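You operate a simulated robot arm through the tools that you are given. There is no shell and no other tool.

You run a simulated robot arm. Do the job below in one go: nothing can be reset, and whatever is moved stays where it is left.

JOB
Ladle white glaze into the measuring cylinder up into the red band.
Fine: ladle empty and back; the cylinder stays; lid shut; no drips or puddles. Set down upright: ladle.
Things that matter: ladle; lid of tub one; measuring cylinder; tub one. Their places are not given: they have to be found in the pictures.

The check looks at the end state, three seconds after you hand in, the way a careful person would. Anything else that was tipped, shoved, dropped, spilled or broken makes it a failure. Lids that push on must go on centred and level and be pressed home; caps that screw on are set level and turned clockwise until they are tight.

ROBOT AND FRAMES
A 7-joint arm with a two-finger parallel gripper, fixed in place. Base frame: the origin is on the floor under the middle of its stand, x ahead of it, y to its left, z up. Lengths are in mm, angles in rad, forces in N, time in s.
It reaches about 1479 mm from its shoulder. Its first joint turns from -2.897 to 2.897 rad. Payload 4.4 kg.
The TCP is the grasp point between the finger pads, 23 mm short of the fingertips. In the tool frame z runs along the fingers and y along their closing line. The gripper opens to 94 mm. The fingers are 38 mm wide and 10 mm thick; the gripper's body (54 by 96 mm) begins 39 mm behind the TCP.
Orientation is that of the tool frame in the base frame, as a unit quaternion [x, y, z, w]. With the fingers straight down and closing along the base's y, the tool's x points along the base's -x, its y along +y and its z along -z.

CONTROLS
- The arm moves only by the tool apply_moves. Its argument "moves" is a list of rows, each a list of 7 numbers: the shift along the base's x, y, z in mm, then the turn, a rotation vector about the base's x, y, z in rad, then the opening, from 0 (shut) to 1 (fully open). In form: [[dx, dy, dz, rx, ry, rz, jaw], ...]. A call has 1 to 20 rows; each row is the pose to reach, as a shift and turn from the pose commanded when the call began. Rows are played at 5 a second. More than 50 mm and 0.15 rad between two rows, or a gripper value outside its range, and nothing of the call is played. A pose out of reach is approached as far as the arm can. The call stops where the force on the tool passes 40 N (or 10 N more than at its start, if that is more) or the arm is blocked; 0.2 s more then pass. Each finger travels about 72 mm/s and halts on what it meets, pressing with about 41 N; the grip force reading is that of the motor and also rises with nothing between the fingers. The clock runs only during rows and for 0.2 s after the last one: add rows that repeat a pose to give the fingers time. The reply holds the time, the measured pose of the TCP, the force on the tool along the base axes, the opening and the grip force, in the units named above and with some noise, with the torque about the TCP (base axes, N m) and any sound that the robot's microphone picked up, and new pictures: "show" is both (left out), scene, wrist or none.
- Cameras (640 x 400 px; columns grow to the right, rows downward): "scene" is fixed at [56, 506.7, 1742.1]; the picture's right is [-0.31, -0.95, 0.00], its down [-0.63, 0.21, -0.75] and it looks along [0.71, -0.23, -0.66] (base axes); focal length 343 px, centre (320, 200). "wrist" rides on the gripper at [86, 16, -75] in the tool frame; the picture's right is [-0.18, 0.98, 0.00], its down [-0.58, -0.11, -0.81] and it looks along [-0.79, -0.15, 0.59] (tool axes); focal length 243 px, centre (320, 200).
- probe_pixels(camera, pixels): for up to 12 pixels [column, row] of the newest picture of that camera ("zoom" is the newest enlarged one), the place [x, y, z] in the base frame of the surface seen there, good to about 3 mm, but the place of the scene camera against the robot may be out by one fixed shift of up to 18 mm in any direction. It takes no simulated time.
- enlarge(camera, box): a new picture of the part [left, top, right, bottom] of that camera's present view, enlarged. It takes no simulated time.
- finish_job(): hands the job in; it is judged then, once.

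Leave the gripper open and the arm clear of the work at the hand-in unless told otherwise.

The tools are called as a command line: name --pt "numbers of a row" for each row, then --argument value for the rest, lists and objects as JSON in quotes. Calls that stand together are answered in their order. apply_moves: Moves the arm, as the interface text tells. Its arguments: {"type":"object","properties":{"moves":{"type":"array"},"show":{"type":"string","enum":["both","scene","wrist","none"]}},"required":["moves"]} The other tools are called the same way: probe_pixels (camera, pixels) gives the place of the surface under pixels of a picture; enlarge (camera, box) takes an enlarged picture of a part of a camera's view; finish_job () hands the job in.

At the start:

```text
t: 0.0
eef_pos: [620.4, 399.9, 1444.3]
ee_rot: [0.0, 1.0, 0.0, 0.0]
ft_force: [-0.1, 0.1, -0.4]
moment: [0.0, 0.01, -0.01]
opening: 94.4
gripper_force: 0.2
```

scene: 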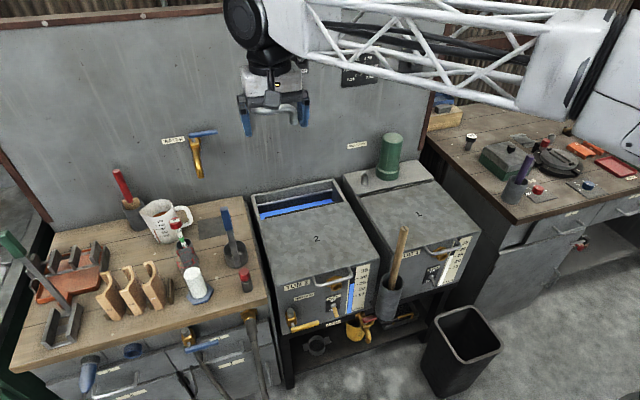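
wrist: 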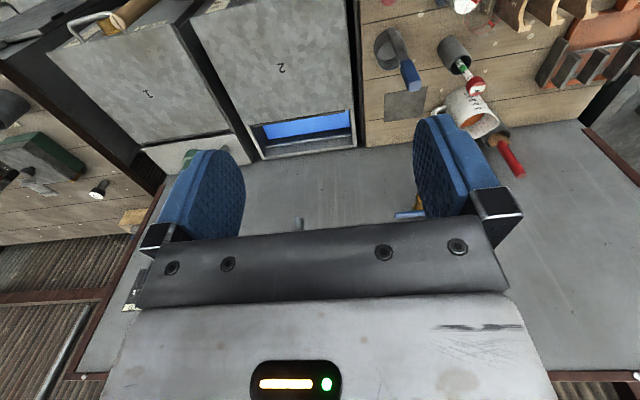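

I see two tubs (numbered 2 and 1) in the middle, a workbench on the left with a jug and tools, and a bench on the right. I'll enlarge several parts of the scene view before moving anything.

enlarge --camera "scene" --box '[240, 120, 500, 290]'

enlarge --camera "scene" --box '[250, 220, 510, 390]'

enlarge --camera "scene" --box '[80, 160, 280, 310]'

enlarge --camera "scene" --box '[420, 100, 640, 250]'

enlarge --camera "scene" --box '[0, 220, 280, 400]'

```text
2.35 times, centred on (370, 205) of scene
```

zoom: 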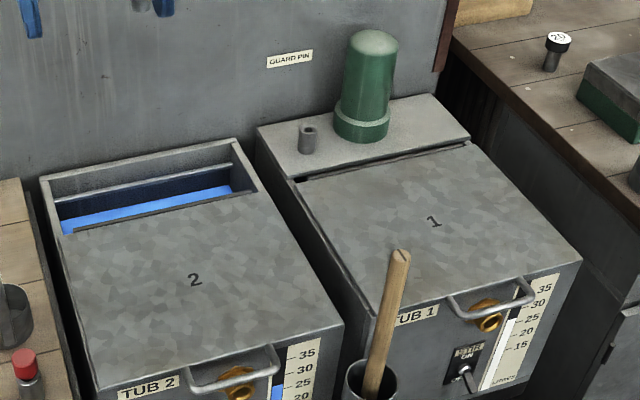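

```text
2.35 times, centred on (380, 305) of scene
```

zoom: 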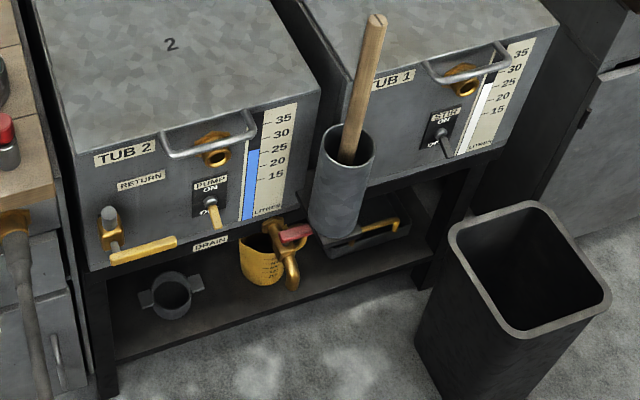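

```text
2.67 times, centred on (180, 235) of scene
```

zoom: 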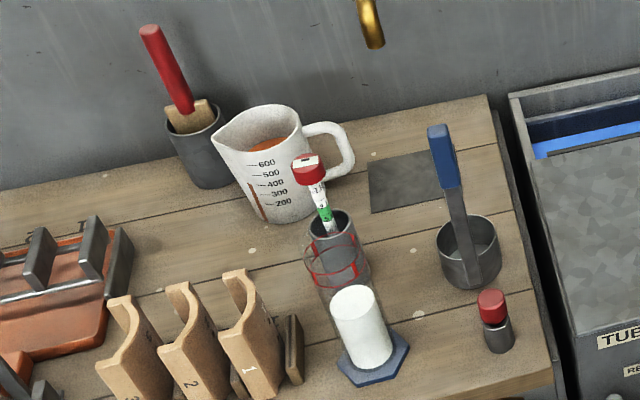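

```text
2.67 times, centred on (530, 175) of scene
```

zoom: 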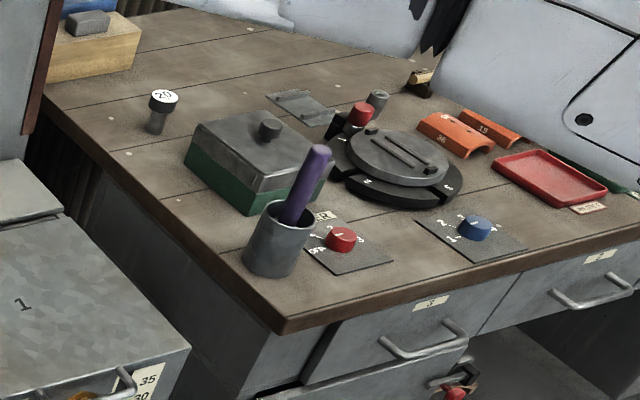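

```text
2.22 times, centred on (140, 310) of scene
```

zoom: 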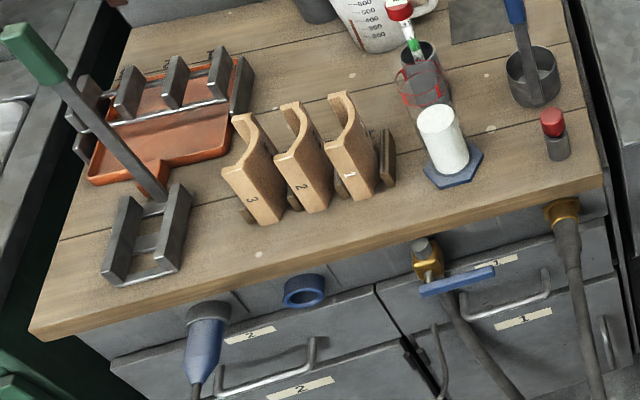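

Next I'll zoom in tighter on the ladle candidate near (235,245), the cylinder near (195,280), the tub-one lid and its handle, and the rear deck.

enlarge --camera "scene" --box '[160, 210, 260, 310]'

enlarge --camera "scene" --box '[400, 200, 500, 300]'

enlarge --camera "scene" --box '[330, 120, 450, 200]'

enlarge --camera "scene" --box '[140, 110, 240, 190]'

enlarge --camera "wrist" --box '[0, 0, 320, 200]'

enlarge --camera "wrist" --box '[340, 0, 640, 190]'

```text
4.00 times, centred on (210, 260) of scene
```

zoom: 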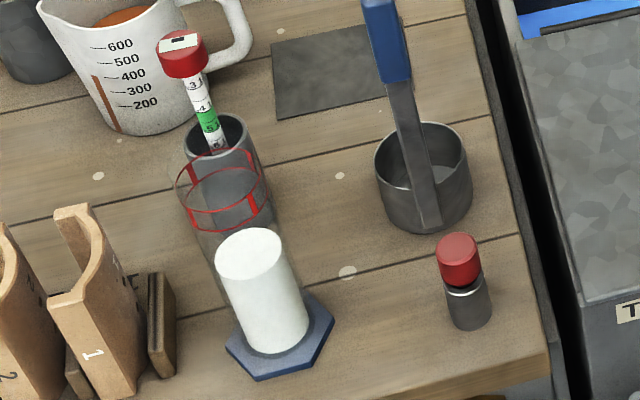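

```text
4.00 times, centred on (450, 250) of scene
```

zoom: 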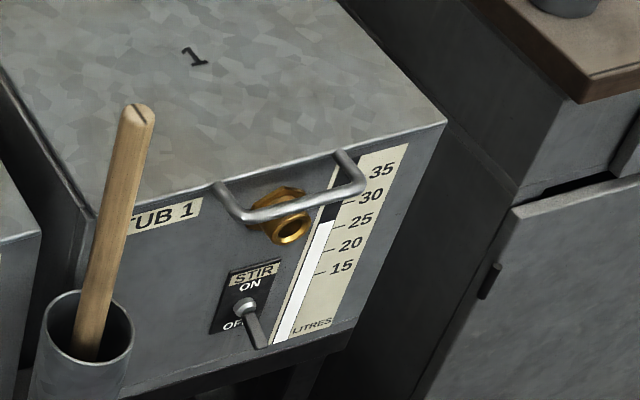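

```text
5.00 times, centred on (390, 160) of scene
```

zoom: 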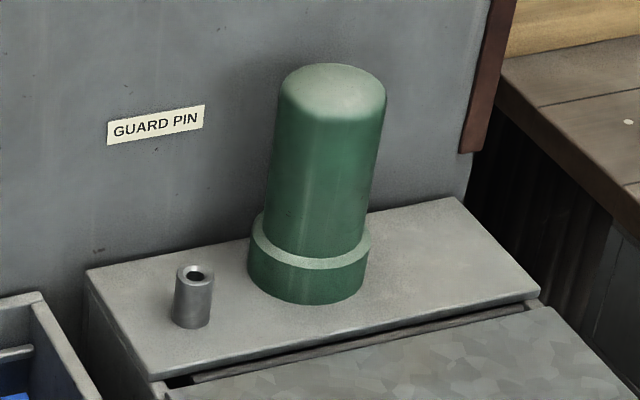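

```text
5.00 times, centred on (190, 150) of scene
```

zoom: 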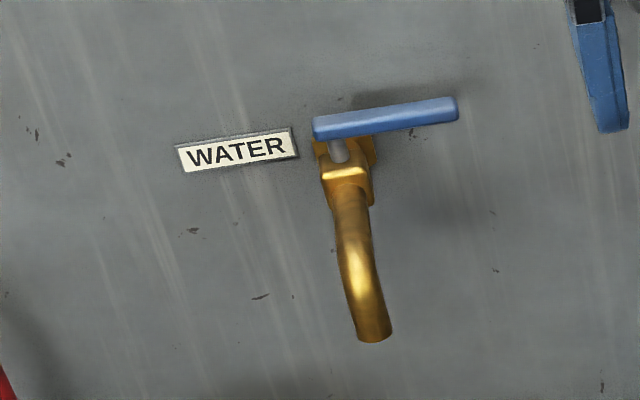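

```text
2.00 times, centred on (160, 100) of wrist
```

zoom: 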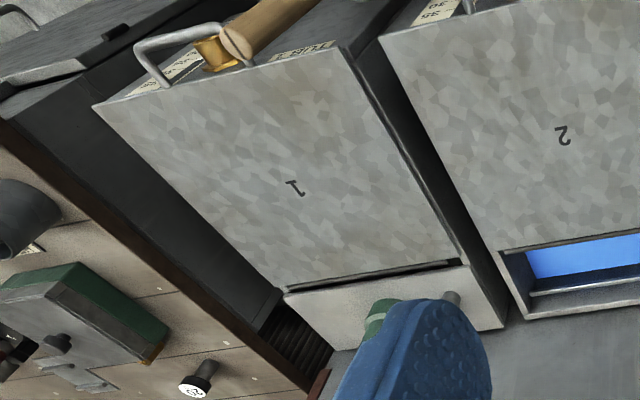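

```text
2.11 times, centred on (490, 95) of wrist
```

zoom: 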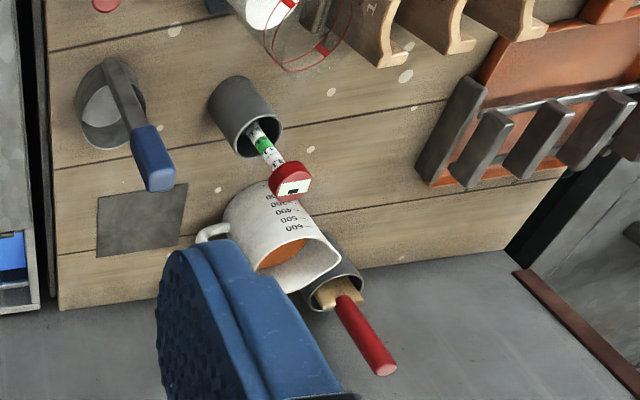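

The ladle is the steel cup at (237,255) with an upright blue-tipped handle. The cylinder stands on the blue hexagonal base at (198,302): white liquid in the lower part, red rings marking the band higher up. Tub one's lid has a front bar handle near (445,250) and looks hinged at the back. I'll probe these points.

probe_pixels --camera "scene" --pixels '[[236.3, 241], [224.2, 251.5], [247, 251.5], [237.5, 267.5], [233, 240], [230, 254.5], [226, 215], [224.5, 211], [198.75, 303], [192.5, 272.5], [187, 262], [194, 247]]'

probe_pixels --camera "scene" --pixels '[[361, 194.5], [431, 180], [479, 231], [397, 256], [420, 210], [442, 250], [426, 248], [458, 243], [450, 248], [392, 140], [366, 176], [390, 176]]'

```text
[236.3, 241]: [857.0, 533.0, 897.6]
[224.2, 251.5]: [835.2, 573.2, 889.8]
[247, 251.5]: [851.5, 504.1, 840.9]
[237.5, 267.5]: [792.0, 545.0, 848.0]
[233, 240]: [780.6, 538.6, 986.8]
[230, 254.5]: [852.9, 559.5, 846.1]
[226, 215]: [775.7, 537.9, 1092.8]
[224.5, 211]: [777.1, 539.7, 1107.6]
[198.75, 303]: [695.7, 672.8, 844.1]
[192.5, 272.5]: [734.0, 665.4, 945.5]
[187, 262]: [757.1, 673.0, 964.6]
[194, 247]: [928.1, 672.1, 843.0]
```

```text
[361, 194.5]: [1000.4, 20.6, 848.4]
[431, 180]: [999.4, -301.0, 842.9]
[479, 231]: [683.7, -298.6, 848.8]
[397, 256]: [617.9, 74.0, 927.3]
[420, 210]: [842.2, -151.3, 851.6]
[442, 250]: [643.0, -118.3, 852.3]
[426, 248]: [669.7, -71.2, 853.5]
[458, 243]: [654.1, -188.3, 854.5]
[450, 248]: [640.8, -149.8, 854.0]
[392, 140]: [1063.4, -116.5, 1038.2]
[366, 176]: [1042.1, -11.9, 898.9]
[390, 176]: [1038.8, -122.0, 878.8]
```

Points so far:
- Lid top at z≈850, spanning x 684–1000 and y 20 to −300.
- Handle bar at x≈640, y −71 to −188.
- Ladle handle near (778,539), rising to z≈1108.
- Cylinder liquid top at z≈945.

I'll take closer zooms of the cylinder's red band and the ladle.

enlarge --camera "scene" --box '[165, 240, 225, 280]'

enlarge --camera "scene" --box '[205, 205, 265, 275]'

enlarge --camera "wrist" --box '[370, 0, 500, 80]'

enlarge --camera "scene" --box '[420, 230, 490, 290]'

```text
10.00 times, centred on (195, 260) of scene
```

zoom: 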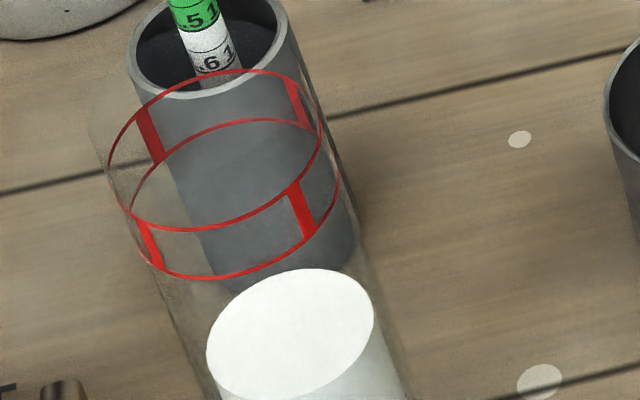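

```text
5.71 times, centred on (235, 240) of scene
```

zoom: 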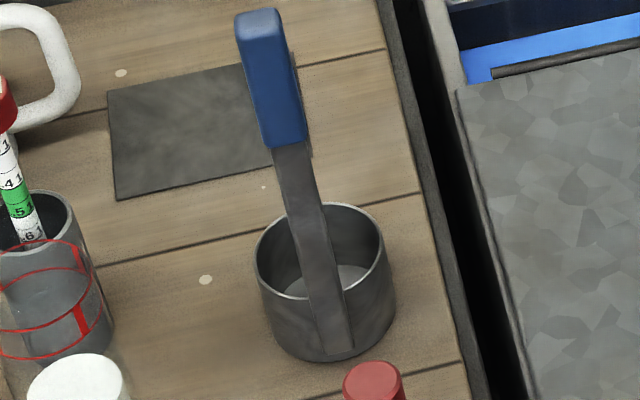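

```text
4.92 times, centred on (435, 40) of wrist
```

zoom: 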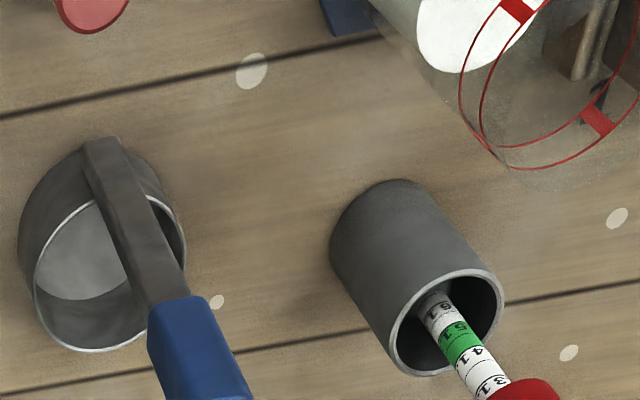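

```text
6.67 times, centred on (455, 260) of scene
```

zoom: 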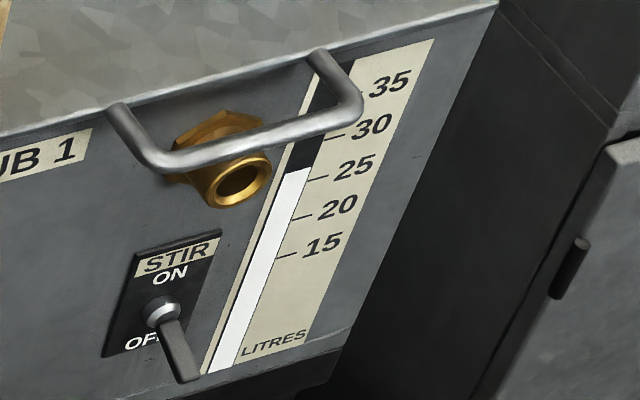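

The cylinder is glass, with red rings marking the band. I'll probe the ring marks, the faint rim area and the gauge level of tub one.

probe_pixels --camera "scene" --pixels '[[177.8, 264.5], [193, 261], [178, 253.5], [192.8, 250.5], [185, 267.7], [186, 262.8], [187, 247.2], [188, 252.2], [172.5, 253.5], [196, 255], [190, 270], [199.5, 275]]'

probe_pixels --camera "scene" --pixels '[[452, 255.5], [449, 262], [439, 284], [459, 257], [460, 248], [404, 245], [443.5, 254.5], [456, 246], [424.5, 247], [455.5, 238], [433, 254], [441, 252]]'

enlarge --camera "scene" --box '[160, 230, 210, 265]'

```text
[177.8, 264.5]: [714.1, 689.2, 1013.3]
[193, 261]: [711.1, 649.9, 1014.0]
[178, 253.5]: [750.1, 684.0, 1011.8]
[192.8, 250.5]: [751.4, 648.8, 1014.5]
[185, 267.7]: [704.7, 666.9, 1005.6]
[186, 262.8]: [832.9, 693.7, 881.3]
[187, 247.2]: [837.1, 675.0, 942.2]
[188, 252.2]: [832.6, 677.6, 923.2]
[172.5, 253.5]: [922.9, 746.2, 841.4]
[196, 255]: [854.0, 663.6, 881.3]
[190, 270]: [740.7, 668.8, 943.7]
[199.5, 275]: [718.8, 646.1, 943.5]
```

```text
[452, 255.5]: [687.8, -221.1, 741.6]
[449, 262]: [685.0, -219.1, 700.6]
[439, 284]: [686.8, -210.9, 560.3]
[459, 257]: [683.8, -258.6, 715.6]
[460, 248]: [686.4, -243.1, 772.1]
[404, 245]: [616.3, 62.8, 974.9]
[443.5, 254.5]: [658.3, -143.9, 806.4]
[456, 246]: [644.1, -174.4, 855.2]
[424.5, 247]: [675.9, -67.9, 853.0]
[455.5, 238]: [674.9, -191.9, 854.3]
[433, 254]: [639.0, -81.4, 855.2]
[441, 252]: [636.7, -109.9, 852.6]
```

```text
11.43 times, centred on (185, 248) of scene
```

zoom: 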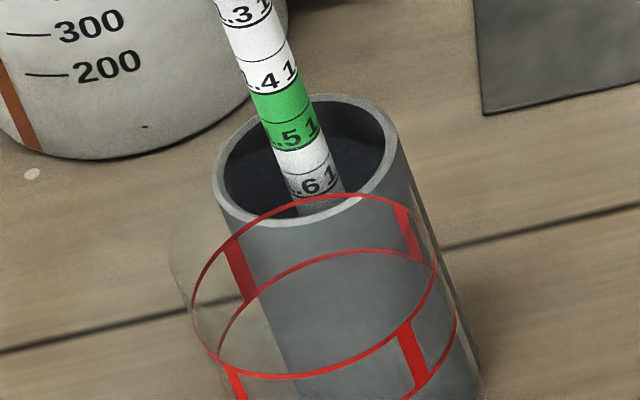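

The red band comes out at about z 1005–1022 around (731,668). Tub-one glaze is at about z 741, and the handle bar at x≈638, z≈853. The scene camera may carry a fixed shift, so I'll probe the same features with the wrist camera.

probe_pixels --camera "wrist" --pixels '[[474.8, 1.5], [491.1, 23.7], [143, 143.5], [229.5, 127.5], [168.5, 25], [49, 53], [147.5, 93.5], [470, 4], [410, 83], [386, 50], [406, 60], [395, 28]]'

probe_pixels --camera "scene" --pixels '[[418.1, 214], [432, 181.5], [363, 195], [478, 230.5], [390, 259], [419, 212.5], [227.5, 209], [222, 210], [232, 231]]'

enlarge --camera "wrist" --box '[440, 0, 520, 50]'

```text
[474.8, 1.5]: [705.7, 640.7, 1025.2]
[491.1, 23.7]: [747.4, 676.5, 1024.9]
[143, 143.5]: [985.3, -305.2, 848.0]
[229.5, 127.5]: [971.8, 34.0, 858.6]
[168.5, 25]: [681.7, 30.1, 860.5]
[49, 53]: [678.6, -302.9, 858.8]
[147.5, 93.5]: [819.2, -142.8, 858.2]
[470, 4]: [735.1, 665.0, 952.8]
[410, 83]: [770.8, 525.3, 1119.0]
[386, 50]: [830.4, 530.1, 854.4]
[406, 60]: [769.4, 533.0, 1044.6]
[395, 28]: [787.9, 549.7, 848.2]
```

```text
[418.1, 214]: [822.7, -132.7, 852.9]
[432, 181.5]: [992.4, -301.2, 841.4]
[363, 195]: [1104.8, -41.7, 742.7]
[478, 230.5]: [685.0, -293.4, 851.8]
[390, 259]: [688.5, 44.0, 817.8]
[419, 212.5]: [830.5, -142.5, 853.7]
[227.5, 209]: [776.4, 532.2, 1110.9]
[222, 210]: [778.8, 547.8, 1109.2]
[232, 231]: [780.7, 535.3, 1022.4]
```

```text
8.00 times, centred on (480, 25) of wrist
```

zoom: 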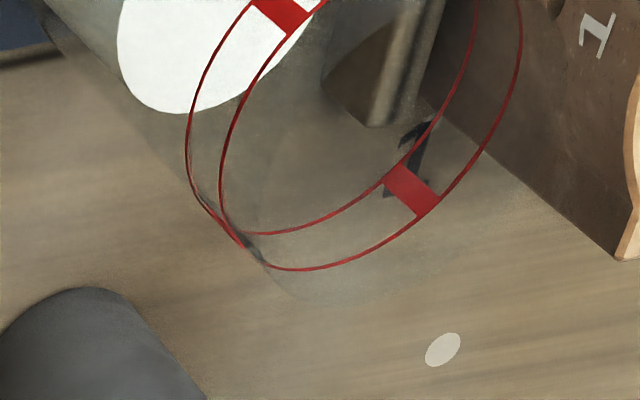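

The wrist camera's readings differ from the scene's by about (−4.5, −9, +9.5). I'll apply that correction. Next I'll probe the dark line behind the lid, around (365–431, 181–196), to place the hinge axis.

probe_pixels --camera "scene" --pixels '[[398, 188], [398, 188.8], [398, 189.6], [398, 190.4], [398, 187], [398, 186], [380, 192.2], [380, 193], [380, 193.8], [415, 184.6], [415, 185.4], [415, 186.2]]'

enlarge --camera "scene" --box '[350, 170, 400, 205]'

enlarge --camera "wrist" --box '[130, 100, 260, 180]'

```text
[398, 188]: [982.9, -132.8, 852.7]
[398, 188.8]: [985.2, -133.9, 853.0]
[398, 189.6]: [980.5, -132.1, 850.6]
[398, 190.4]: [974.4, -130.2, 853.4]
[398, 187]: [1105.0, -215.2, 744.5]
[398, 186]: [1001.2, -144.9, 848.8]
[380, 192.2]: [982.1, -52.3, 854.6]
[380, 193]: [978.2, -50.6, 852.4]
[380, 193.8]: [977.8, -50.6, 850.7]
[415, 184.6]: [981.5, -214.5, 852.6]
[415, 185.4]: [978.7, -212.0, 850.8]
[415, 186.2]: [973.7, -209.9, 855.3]
```

```text
11.43 times, centred on (375, 188) of scene
```

zoom: 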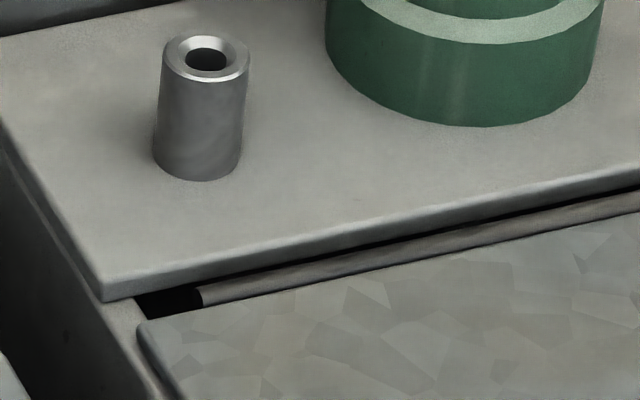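

```text
4.92 times, centred on (195, 140) of wrist
```

zoom: 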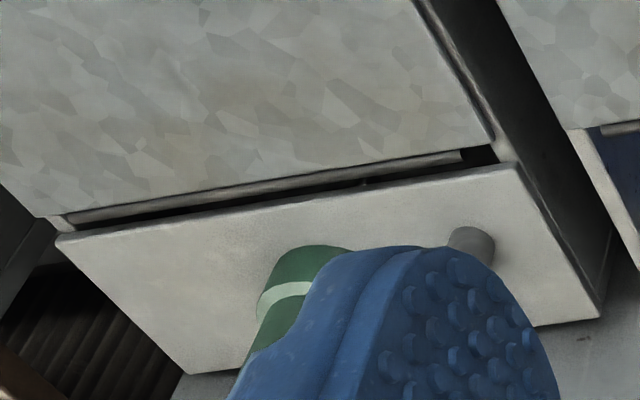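

The hinge rod sits at about (977, –, 857) after correction, so the handle's swing radius is about 344 mm. The STIR switch is down, which is OFF. I'll move toward a spot in front of the handle, turning the tool on the way so the fingers point along +x and close along z. Opening stays full for now.

apply_moves --pt "-5 -30 -19 0.0672 -0.0672 -0.0672 1" --pt "-10 -60 -38 0.1344 -0.1344 -0.1344 1" --pt "-14 -90 -57 0.2015 -0.2015 -0.2015 1" --pt "-18 -120 -76 0.2687 -0.2687 -0.2687 1" --pt "-22 -150 -95 0.3359 -0.3359 -0.3359 1" --pt "-27 -180 -114 0.4031 -0.4031 -0.4031 1" --pt "-31 -210 -133 0.4702 -0.4702 -0.4702 1" --pt "-36 -240 -152 0.5374 -0.5374 -0.5374 1" --pt "-40 -270 -171 0.6046 -0.6046 -0.6046 1" --pt "-45 -300 -190 0.6718 -0.6718 -0.6718 1" --pt "-49 -330 -209 0.7389 -0.7389 -0.7389 1" --pt "-53 -360 -228 0.8061 -0.8061 -0.8061 1" --pt "-58 -390 -247 0.8733 -0.8733 -0.8733 1" --pt "-62 -420 -266 0.9405 -0.9405 -0.9405 1" --pt "-67 -450 -285 1.0077 -1.0077 -1.0077 1" --pt "-71 -480 -304 1.0748 -1.0748 -1.0748 1" --pt "-76 -510 -323 1.142 -1.142 -1.142 1" --pt "-80 -539 -340 1.2092 -1.2092 -1.2092 1"

```text
t: 3.8
eef_pos: [539.4, -140.6, 1106.0]
ee_rot: [0.499, 0.499, 0.5, 0.501]
ft_force: [0.4, -0.8, -0.4]
moment: [-0.02, -0.02, -0.01]
opening: 94.1
gripper_force: 0.1
```

scene: 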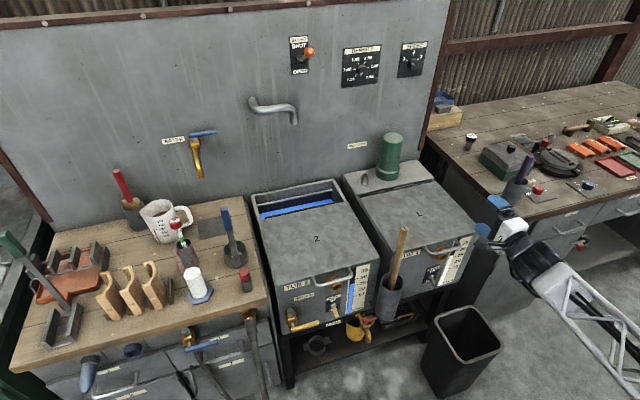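
wrist: 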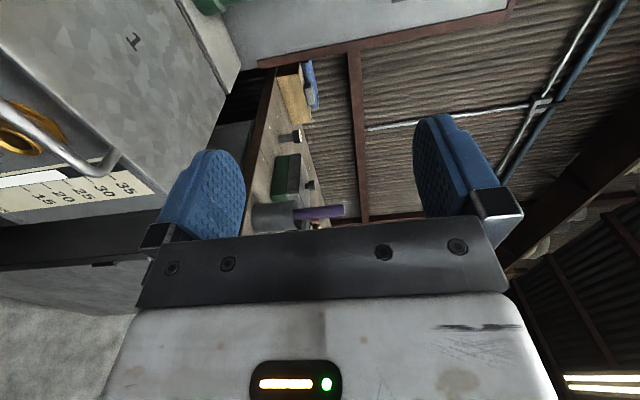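

The move went as planned; the gripper now points along +x at (539,−141,1106). I'll enlarge the wrist view at the left to locate the handle bar accurately.

enlarge --camera "wrist" --box '[0, 40, 160, 200]'

probe_pixels --camera "wrist" --pixels '[[20, 108], [40, 128], [60, 149], [80, 170], [100, 170], [112, 160], [5, 65], [15, 72], [35, 95], [60, 120], [130, 40], [150, 100]]'

```text
2.50 times, centred on (80, 120) of wrist
```

zoom: 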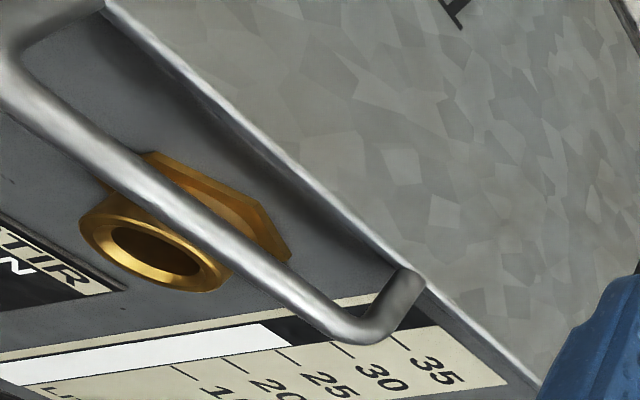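

```text
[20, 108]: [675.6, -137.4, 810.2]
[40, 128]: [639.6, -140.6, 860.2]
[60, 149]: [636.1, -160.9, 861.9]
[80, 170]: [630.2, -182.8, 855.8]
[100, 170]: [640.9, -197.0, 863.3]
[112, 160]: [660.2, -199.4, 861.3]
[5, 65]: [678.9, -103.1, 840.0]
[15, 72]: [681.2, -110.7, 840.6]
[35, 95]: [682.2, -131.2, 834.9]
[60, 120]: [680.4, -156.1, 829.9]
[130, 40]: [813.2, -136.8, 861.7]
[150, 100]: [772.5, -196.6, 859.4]
```

The bar centre is at about (634, −138, 857). I'll drop straight down in front of it with the opening cut to about half, staying 70 mm short in x, then look.

apply_moves --pt "0 0 -40 0 0 0 0.8" --pt "0 0 -80 0 0 0 0.6" --pt "0 0 -120 0 0 0 0.5" --pt "0 0 -160 0 0 0 0.5" --pt "0 0 -200 0 0 0 0.5" --pt "0 0 -230 0 0 0 0.5" --pt "0 0 -248 0 0 0 0.5" --pt "0 0 -248 0 0 0 0.5"

```text
t: 5.6
eef_pos: [541.0, -139.0, 856.7]
ee_rot: [0.5, 0.5, 0.5, 0.499]
ft_force: [0.5, 0.2, 0.1]
moment: [-0.02, -0.01, 0.03]
opening: 47.0
gripper_force: 0.1
```

scene: 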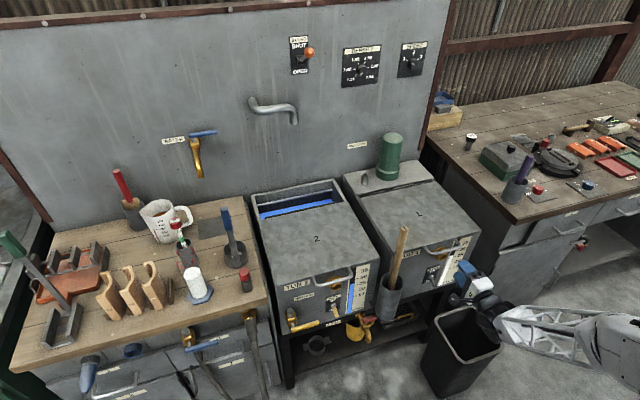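
wrist: 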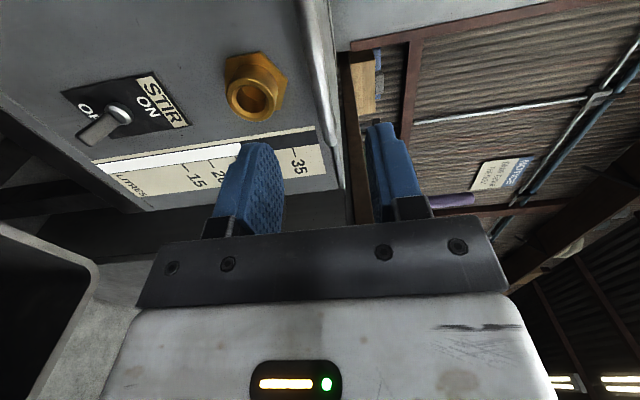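

The bar shows between the two fingers in the wrist view (near column 325). Next I'll go forward 91 mm and close on it.

apply_moves --pt "25 0 0 0 0 0 0.5" --pt "50 0 0 0 0 0 0.5" --pt "75 0 0 0 0 0 0.5" --pt "91 0 0 0 0 0 0.5" --pt "91 0 0 0 0 0 0.5" --pt "91 0 0 0 0 0 0.2" --pt "91 0 0 0 0 0 0.05" --pt "91 0 0 0 0 0 0.05"

```text
t: 7.4
eef_pos: [631.2, -138.1, 856.5]
ee_rot: [0.5, 0.501, 0.5, 0.499]
ft_force: [10.2, 1.8, -3.3]
moment: [0.1, 0.09, -0.4]
opening: 11.7
gripper_force: 45.1
```

scene: 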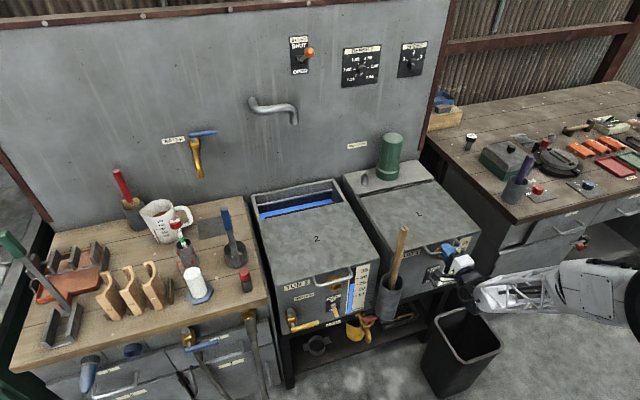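
wrist: 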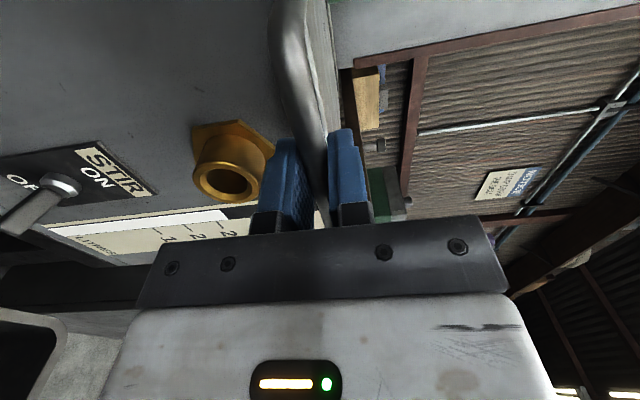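

The bar is gripped at an opening of 11.7 mm. I'll start with a small lift along an arc about the hinge at (977, 857), up to 0.15 rad, and read the force.

apply_moves --pt "0.2 0 10.4 0 0.03 0 0.05" --pt "0.6 0 20.7 0 0.06 0 0.05" --pt "1.4 0 31.1 0 0.09 0 0.05" --pt "2.5 0 41.4 0 0.12 0 0.05" --pt "3.9 0 51.7 0 0.15 0 0.05"

```text
t: 8.6
eef_pos: [634.4, -138.5, 907.9]
ee_rot: [0.537, 0.536, 0.461, 0.461]
ft_force: [-27.4, 11.9, -2.2]
moment: [0.02, 0.01, 0.07]
opening: 11.7
gripper_force: 45.2
```

scene: 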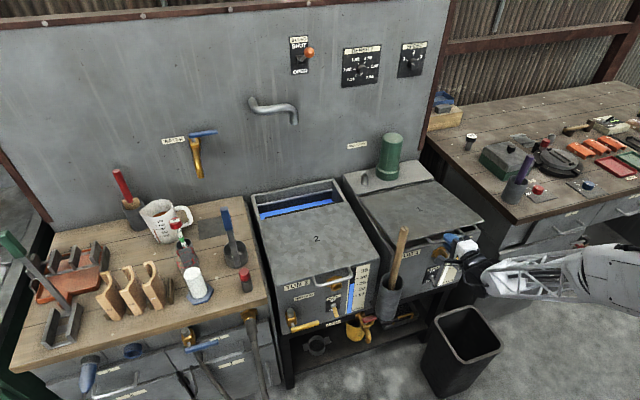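
wrist: 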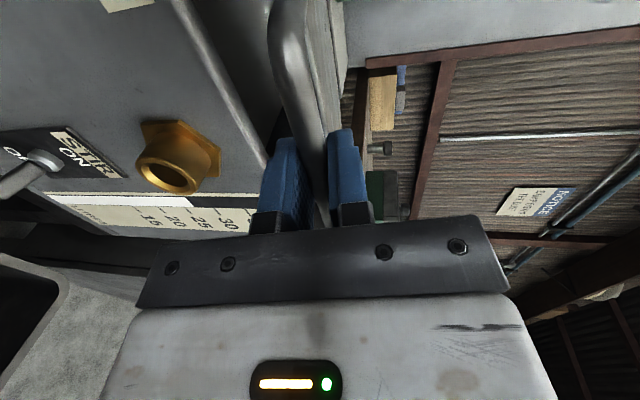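

The lid is coming up. The x force is −27 N, so I'm pushing slightly too far in +x; I'll shift the arc model for a hinge a few mm higher than the bar and continue to about 0.4 rad.

apply_moves --pt "1.0 0 17.2 0 0.05 0 0.05" --pt "4.5 0 34.2 0 0.1 0 0.05" --pt "8.8 0 50.9 0 0.15 0 0.05" --pt "14.0 0 67.4 0 0.2 0 0.05" --pt "20.0 0 83.7 0 0.25 0 0.05" --show "scene"

```text
t: 9.8
eef_pos: [655.0, -140.0, 993.5]
ee_rot: [0.59, 0.589, 0.39, 0.392]
ft_force: [22.9, -13.1, -11.3]
moment: [-0.23, -0.03, -0.41]
opening: 11.9
gripper_force: 44.9
```

scene: 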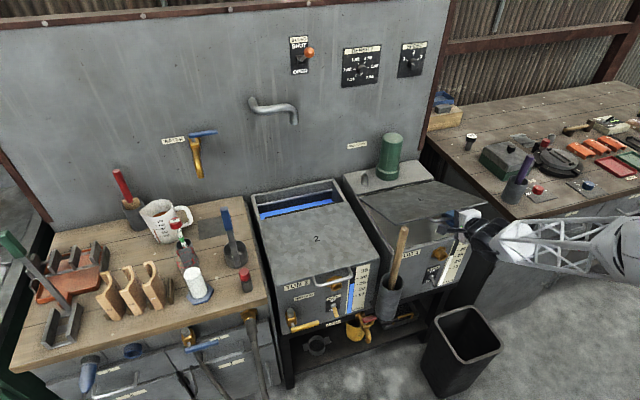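

The force now reads +23 N in x, so the arc was a touch too wide; I'll bring it inward by about half a millimetre and continue to 0.65 rad.

apply_moves --pt "7.4 0 15.7 0 0.05 0 0.05" --pt "15.0 0 31.3 0 0.1 0 0.05" --pt "23.3 0 46.4 0 0.15 0 0.05" --pt "32.4 0 61.1 0 0.2 0 0.05" --pt "42.1 0 75.4 0 0.25 0 0.05" --show "scene"

```text
t: 11.0
eef_pos: [697.6, -137.5, 1068.0]
ee_rot: [0.634, 0.633, 0.314, 0.314]
ft_force: [-13.9, -3.4, 5.1]
moment: [-0.07, 0.01, -0.4]
opening: 12.0
gripper_force: 44.7
```

scene: 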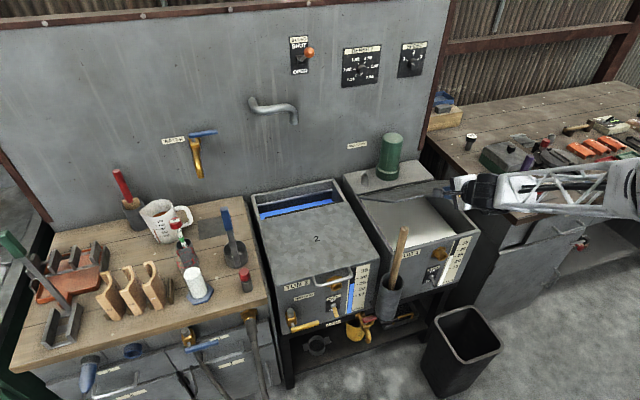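

Force is small now. White glaze is visible in the tub. I'll continue the arc to 0.95 rad.

apply_moves --pt "10.1 0 14.0 0 0.05 0 0.05" --pt "21.3 0 27.2 0 0.1 0 0.05" --pt "33.1 0 39.8 0 0.15 0 0.05" --pt "45.5 0 51.9 0 0.2 0 0.05" --pt "58.6 0 63.3 0 0.25 0 0.05" --pt "72.1 0 74.0 0 0.3 0 0.05" --show "scene"

```text
t: 12.4
eef_pos: [771.0, -138.3, 1139.0]
ee_rot: [0.673, 0.673, 0.216, 0.216]
ft_force: [-14.4, -0.4, 14.7]
moment: [0.22, 0.06, 0.26]
opening: 11.6
gripper_force: 45.1
```

scene: 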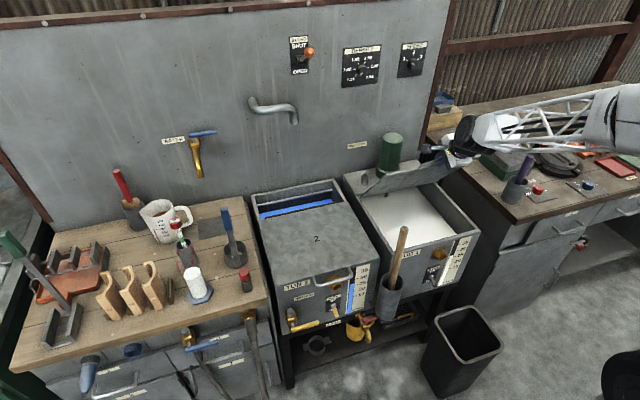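

The force is slightly outward, so I'll widen by 0.7 mm and continue to 1.25 rad.

apply_moves --pt "13.8 0 10.6 0 0.05 0 0.05" --pt "28.4 0 20.0 0 0.1 0 0.05" --pt "43.5 0 28.5 0 0.15 0 0.05" --pt "59.0 0 36.4 0 0.2 0 0.05" --pt "74.8 0 43.4 0 0.25 0 0.05" --pt "91.0 0 49.7 0 0.3 0 0.05" --show "both"

```text
t: 13.8
eef_pos: [860.6, -140.1, 1188.5]
ee_rot: [0.699, 0.697, 0.113, 0.112]
ft_force: [6.9, 0.9, -28.5]
moment: [0.13, 0.0, 0.06]
opening: 11.7
gripper_force: 45.2
```

scene: 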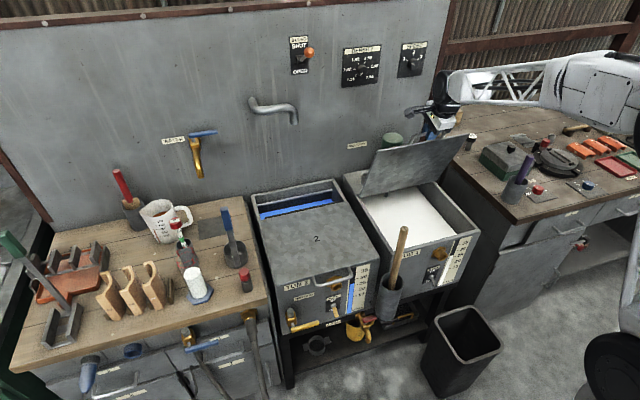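
wrist: 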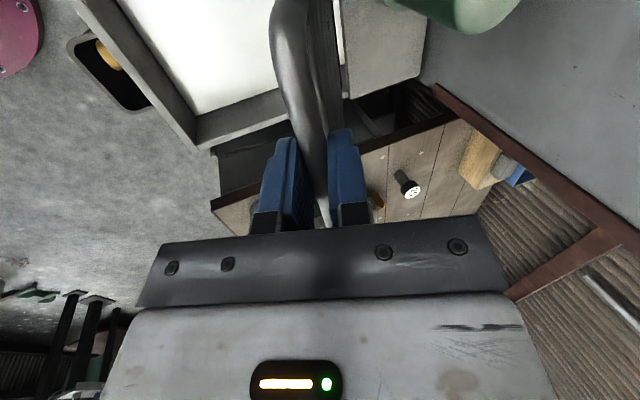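

Slightly too far out now (−29 N in z), so I'll remove the extra 0.7 mm and carry on to 1.5 rad.

apply_moves --pt "16.6 0 4.6 0 0.05 0 0.05" --pt "33.3 0 9.2 0 0.1 0 0.05" --pt "50.2 0 13.0 0 0.15 0 0.05" --pt "67.3 0 15.9 0 0.2 0 0.05" --pt "84.5 0 18.0 0 0.25 0 0.05" --show "scene"

```text
t: 15.0
eef_pos: [945.9, -139.2, 1207.6]
ee_rot: [0.706, 0.707, 0.025, 0.024]
ft_force: [-0.1, -8.6, -25.1]
moment: [0.51, 0.0, 0.09]
opening: 11.7
gripper_force: 45.0
```

scene: 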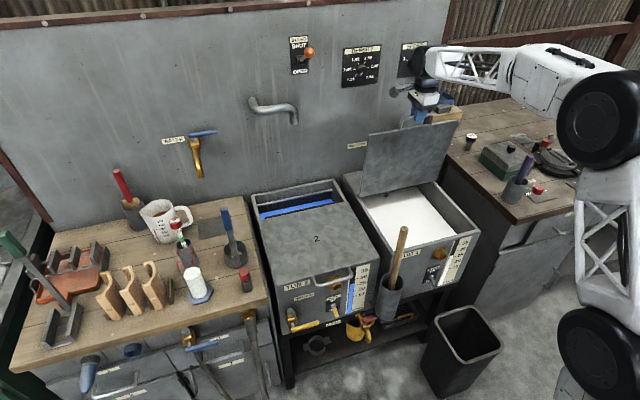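

The lid is nearly vertical. I'll continue to about 1.65 rad with small inward correction, keeping the hand clear of the back wall (x≈1100).

apply_moves --pt "17.2 0 0.5 0 0.04 0 0.05" --pt "34.5 0 0.8 0 0.08 0 0.05" --pt "51.8 0 0.3 0 0.1 0 0.05" --show "both"

```text
t: 15.8
eef_pos: [996.6, -138.4, 1209.3]
ee_rot: [0.707, 0.707, -0.01, -0.009]
ft_force: [-2.4, -0.4, -4.5]
moment: [-0.03, 0.16, 0.04]
opening: 11.6
gripper_force: 44.7
```

scene: 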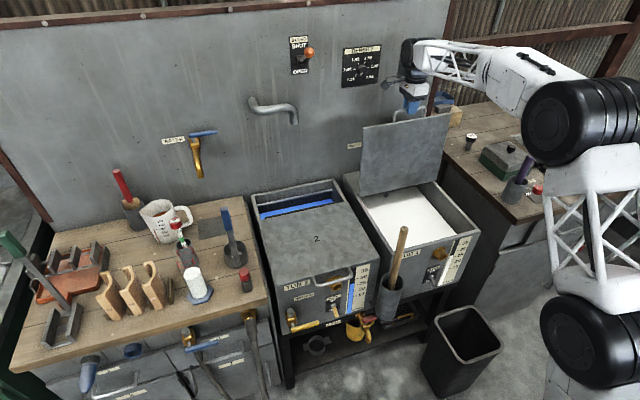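
wrist: 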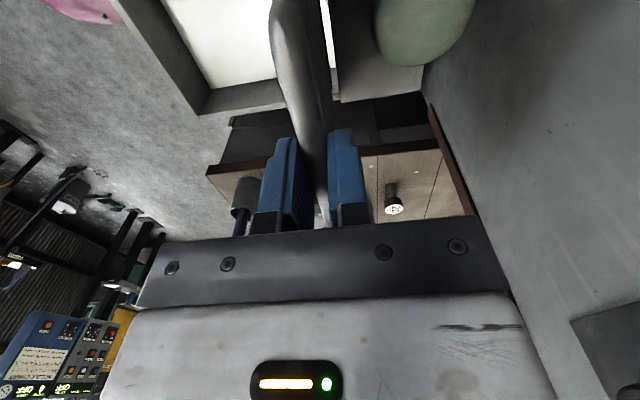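

The lid stands just past vertical. Before letting go, I'll check how far the back wall and the green motor are, to see where the lid would come to rest.

probe_pixels --camera "scene" --pixels '[[340, 120], [340, 160], [300, 60], [372, 66], [407, 125], [365, 125], [447, 115], [362, 190], [443, 178], [403, 160], [400, 215], [430, 230]]'

probe_pixels --camera "wrist" --pixels '[[420, 50], [440, 20], [385, 30], [540, 100], [560, 250], [350, 50], [390, 60], [425, 20], [480, 150], [300, 40], [180, 60], [240, 50]]'

enlarge --camera "scene" --box '[340, 90, 470, 200]'

```text
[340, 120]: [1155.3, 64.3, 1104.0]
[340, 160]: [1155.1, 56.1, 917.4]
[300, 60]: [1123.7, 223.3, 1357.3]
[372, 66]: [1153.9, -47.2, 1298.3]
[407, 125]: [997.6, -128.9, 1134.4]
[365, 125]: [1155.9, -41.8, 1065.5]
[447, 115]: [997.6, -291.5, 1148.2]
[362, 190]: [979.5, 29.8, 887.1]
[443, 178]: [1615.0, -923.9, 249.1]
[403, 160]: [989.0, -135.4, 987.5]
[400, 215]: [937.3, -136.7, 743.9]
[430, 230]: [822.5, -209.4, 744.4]
```

```text
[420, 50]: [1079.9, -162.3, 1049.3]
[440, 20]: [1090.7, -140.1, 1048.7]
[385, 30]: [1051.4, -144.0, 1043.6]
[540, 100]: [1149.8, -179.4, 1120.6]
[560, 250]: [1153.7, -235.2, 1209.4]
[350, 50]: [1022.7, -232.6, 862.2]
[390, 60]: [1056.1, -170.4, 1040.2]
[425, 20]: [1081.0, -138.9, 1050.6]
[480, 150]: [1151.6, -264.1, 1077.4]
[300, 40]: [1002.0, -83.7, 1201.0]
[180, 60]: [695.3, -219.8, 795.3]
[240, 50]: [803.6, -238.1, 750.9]
```

```text
3.64 times, centred on (405, 145) of scene
```

zoom: 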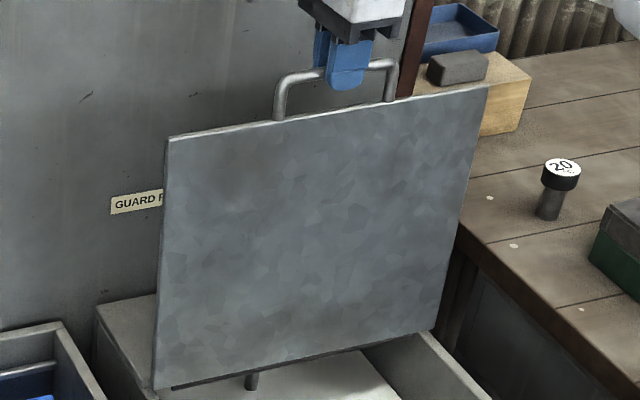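

The wall is at x≈1150 and the motor's front edge at x≈1045, z≈1045, so the lid would lean on the motor at about 0.3 rad past vertical. I'll loosen the fingers slightly, still straddling the bar, to see which way the lid wants to go.

apply_moves --pt "0 0 0 0 0 0 0.15" --pt "0 0 0 0 0 0 0.22" --pt "0 0 0 0 0 0 0.22" --pt "0 0 0 0 0 0 0.22" --pt "0 0 0 0 0 0 0.22" --show "both"

enlarge --camera "wrist" --box '[230, 0, 400, 240]'

```text
t: 17.0
eef_pos: [997.0, -138.3, 1208.0]
ee_rot: [0.707, 0.707, -0.011, -0.01]
ft_force: [0.2, 0.4, -1.2]
moment: [0.0, -0.01, -0.02]
opening: 20.9
gripper_force: 0.0
```

scene: 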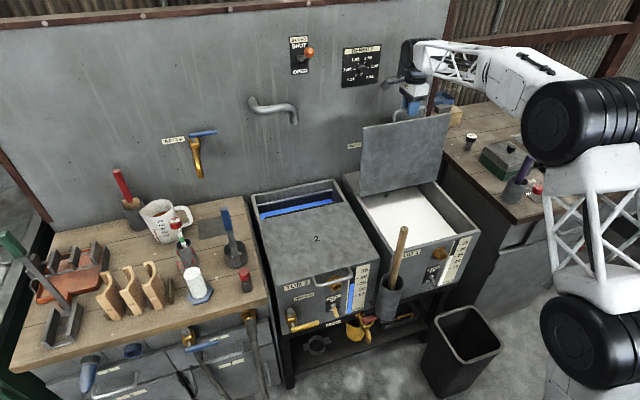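
wrist: 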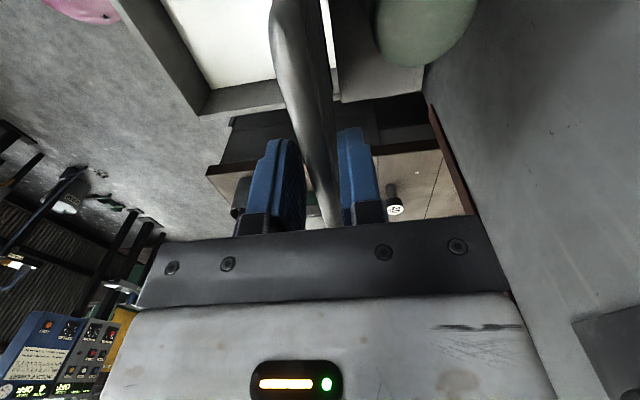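

```text
1.67 times, centred on (315, 120) of wrist
```

zoom: 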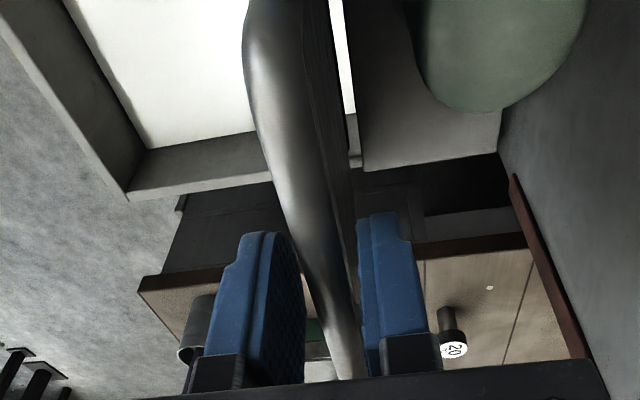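

The bar barely moved and force is near zero. I'll push it gently further back with the front finger, leaning the hand toward the robot to keep off the wall, so the lid is clearly past centre.

apply_moves --pt "10 0 0 0 -0.06 0 0.22" --pt "20 0 -1 0 -0.12 0 0.22" --pt "30 0 -3 0 -0.18 0 0.22" --pt "40 0 -5 0 -0.24 0 0.22" --pt "40 0 -5 0 -0.24 0 0.22" --show "both"

enlarge --camera "wrist" --box '[230, 0, 400, 240]'

```text
t: 17.9
eef_pos: [1025.6, -139.2, 1207.7]
ee_rot: [0.705, 0.705, 0.054, 0.054]
ft_force: [-42.0, 2.1, 0.3]
moment: [0.0, 0.44, 0.3]
opening: 39.0
gripper_force: 20.4
stopped in row 4: the force on the tool passed its limit at 59 N (the readings are from after the stop); the commanded pose is now the measured one
```

scene: 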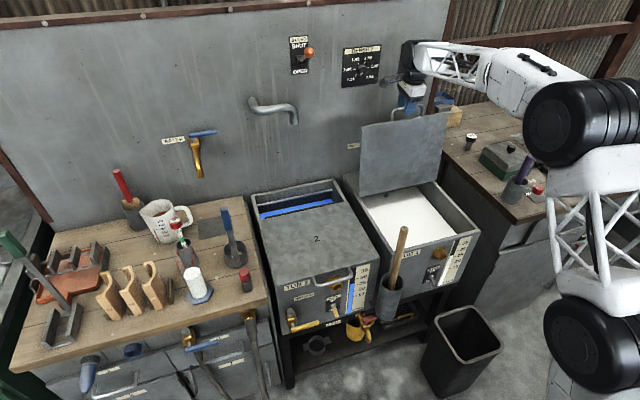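
wrist: 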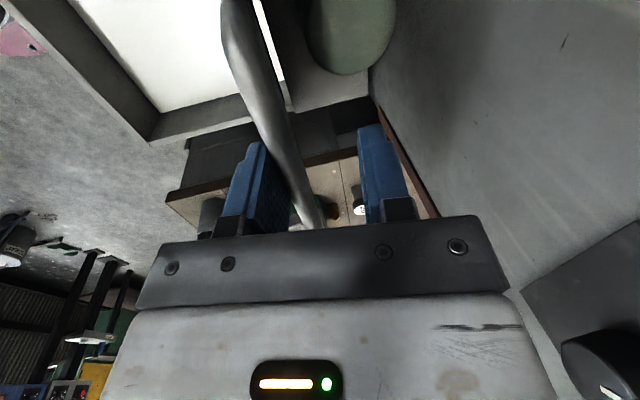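

```text
1.67 times, centred on (315, 120) of wrist
```

zoom: 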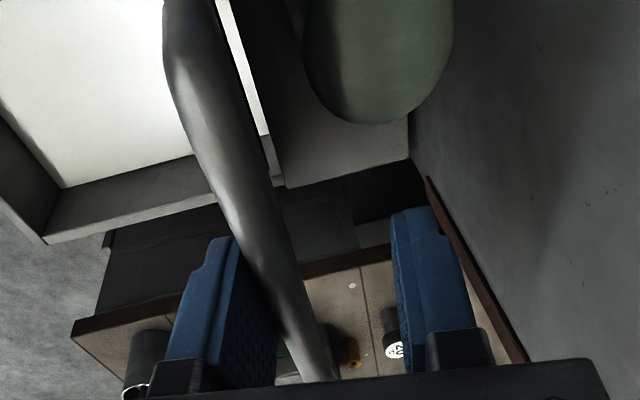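

The lid met its own stop just past vertical (bar at x≈1008), and the finger was pushed open. I'll ease back 14 mm, open the fingers and lift straight up off the bar, then check that the lid stays open.

apply_moves --pt "-8 0 0 0 0 0 0.45" --pt "-16 0 0 0 0 0 0.5" --pt "-18 0 2 0 0.05 0 0.5" --pt "-18 0 15 0 0.1 0 0.5" --pt "-18 0 40 0 0.12 0 0.5" --pt "-18 0 75 0 0.12 0 0.5" --pt "-40 20 110 0 0.12 0 0.5" --show "both"

```text
t: 19.5
eef_pos: [989.0, -117.1, 1313.9]
ee_rot: [0.708, 0.706, 0.01, 0.011]
ft_force: [0.2, -0.3, -0.1]
moment: [-0.03, 0.02, -0.04]
opening: 47.2
gripper_force: 0.0
```

scene: 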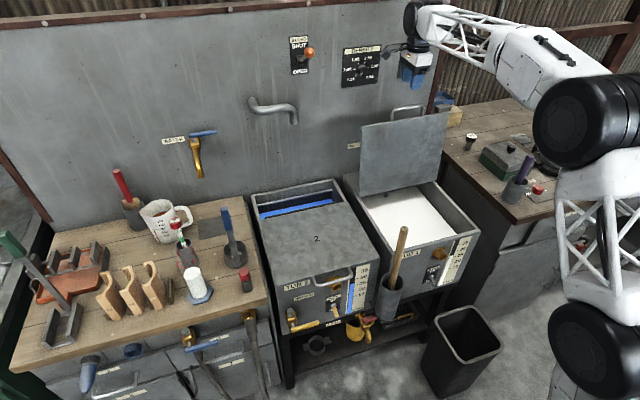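
wrist: 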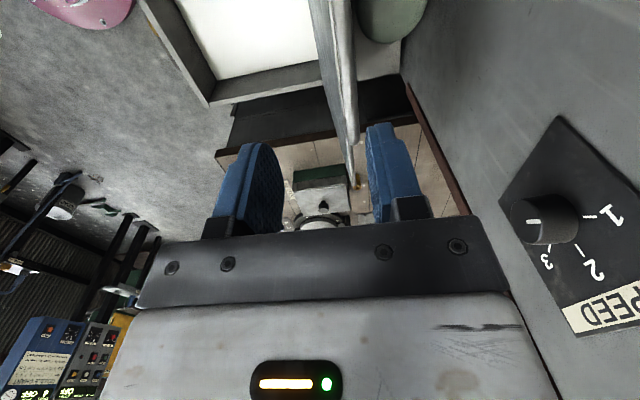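

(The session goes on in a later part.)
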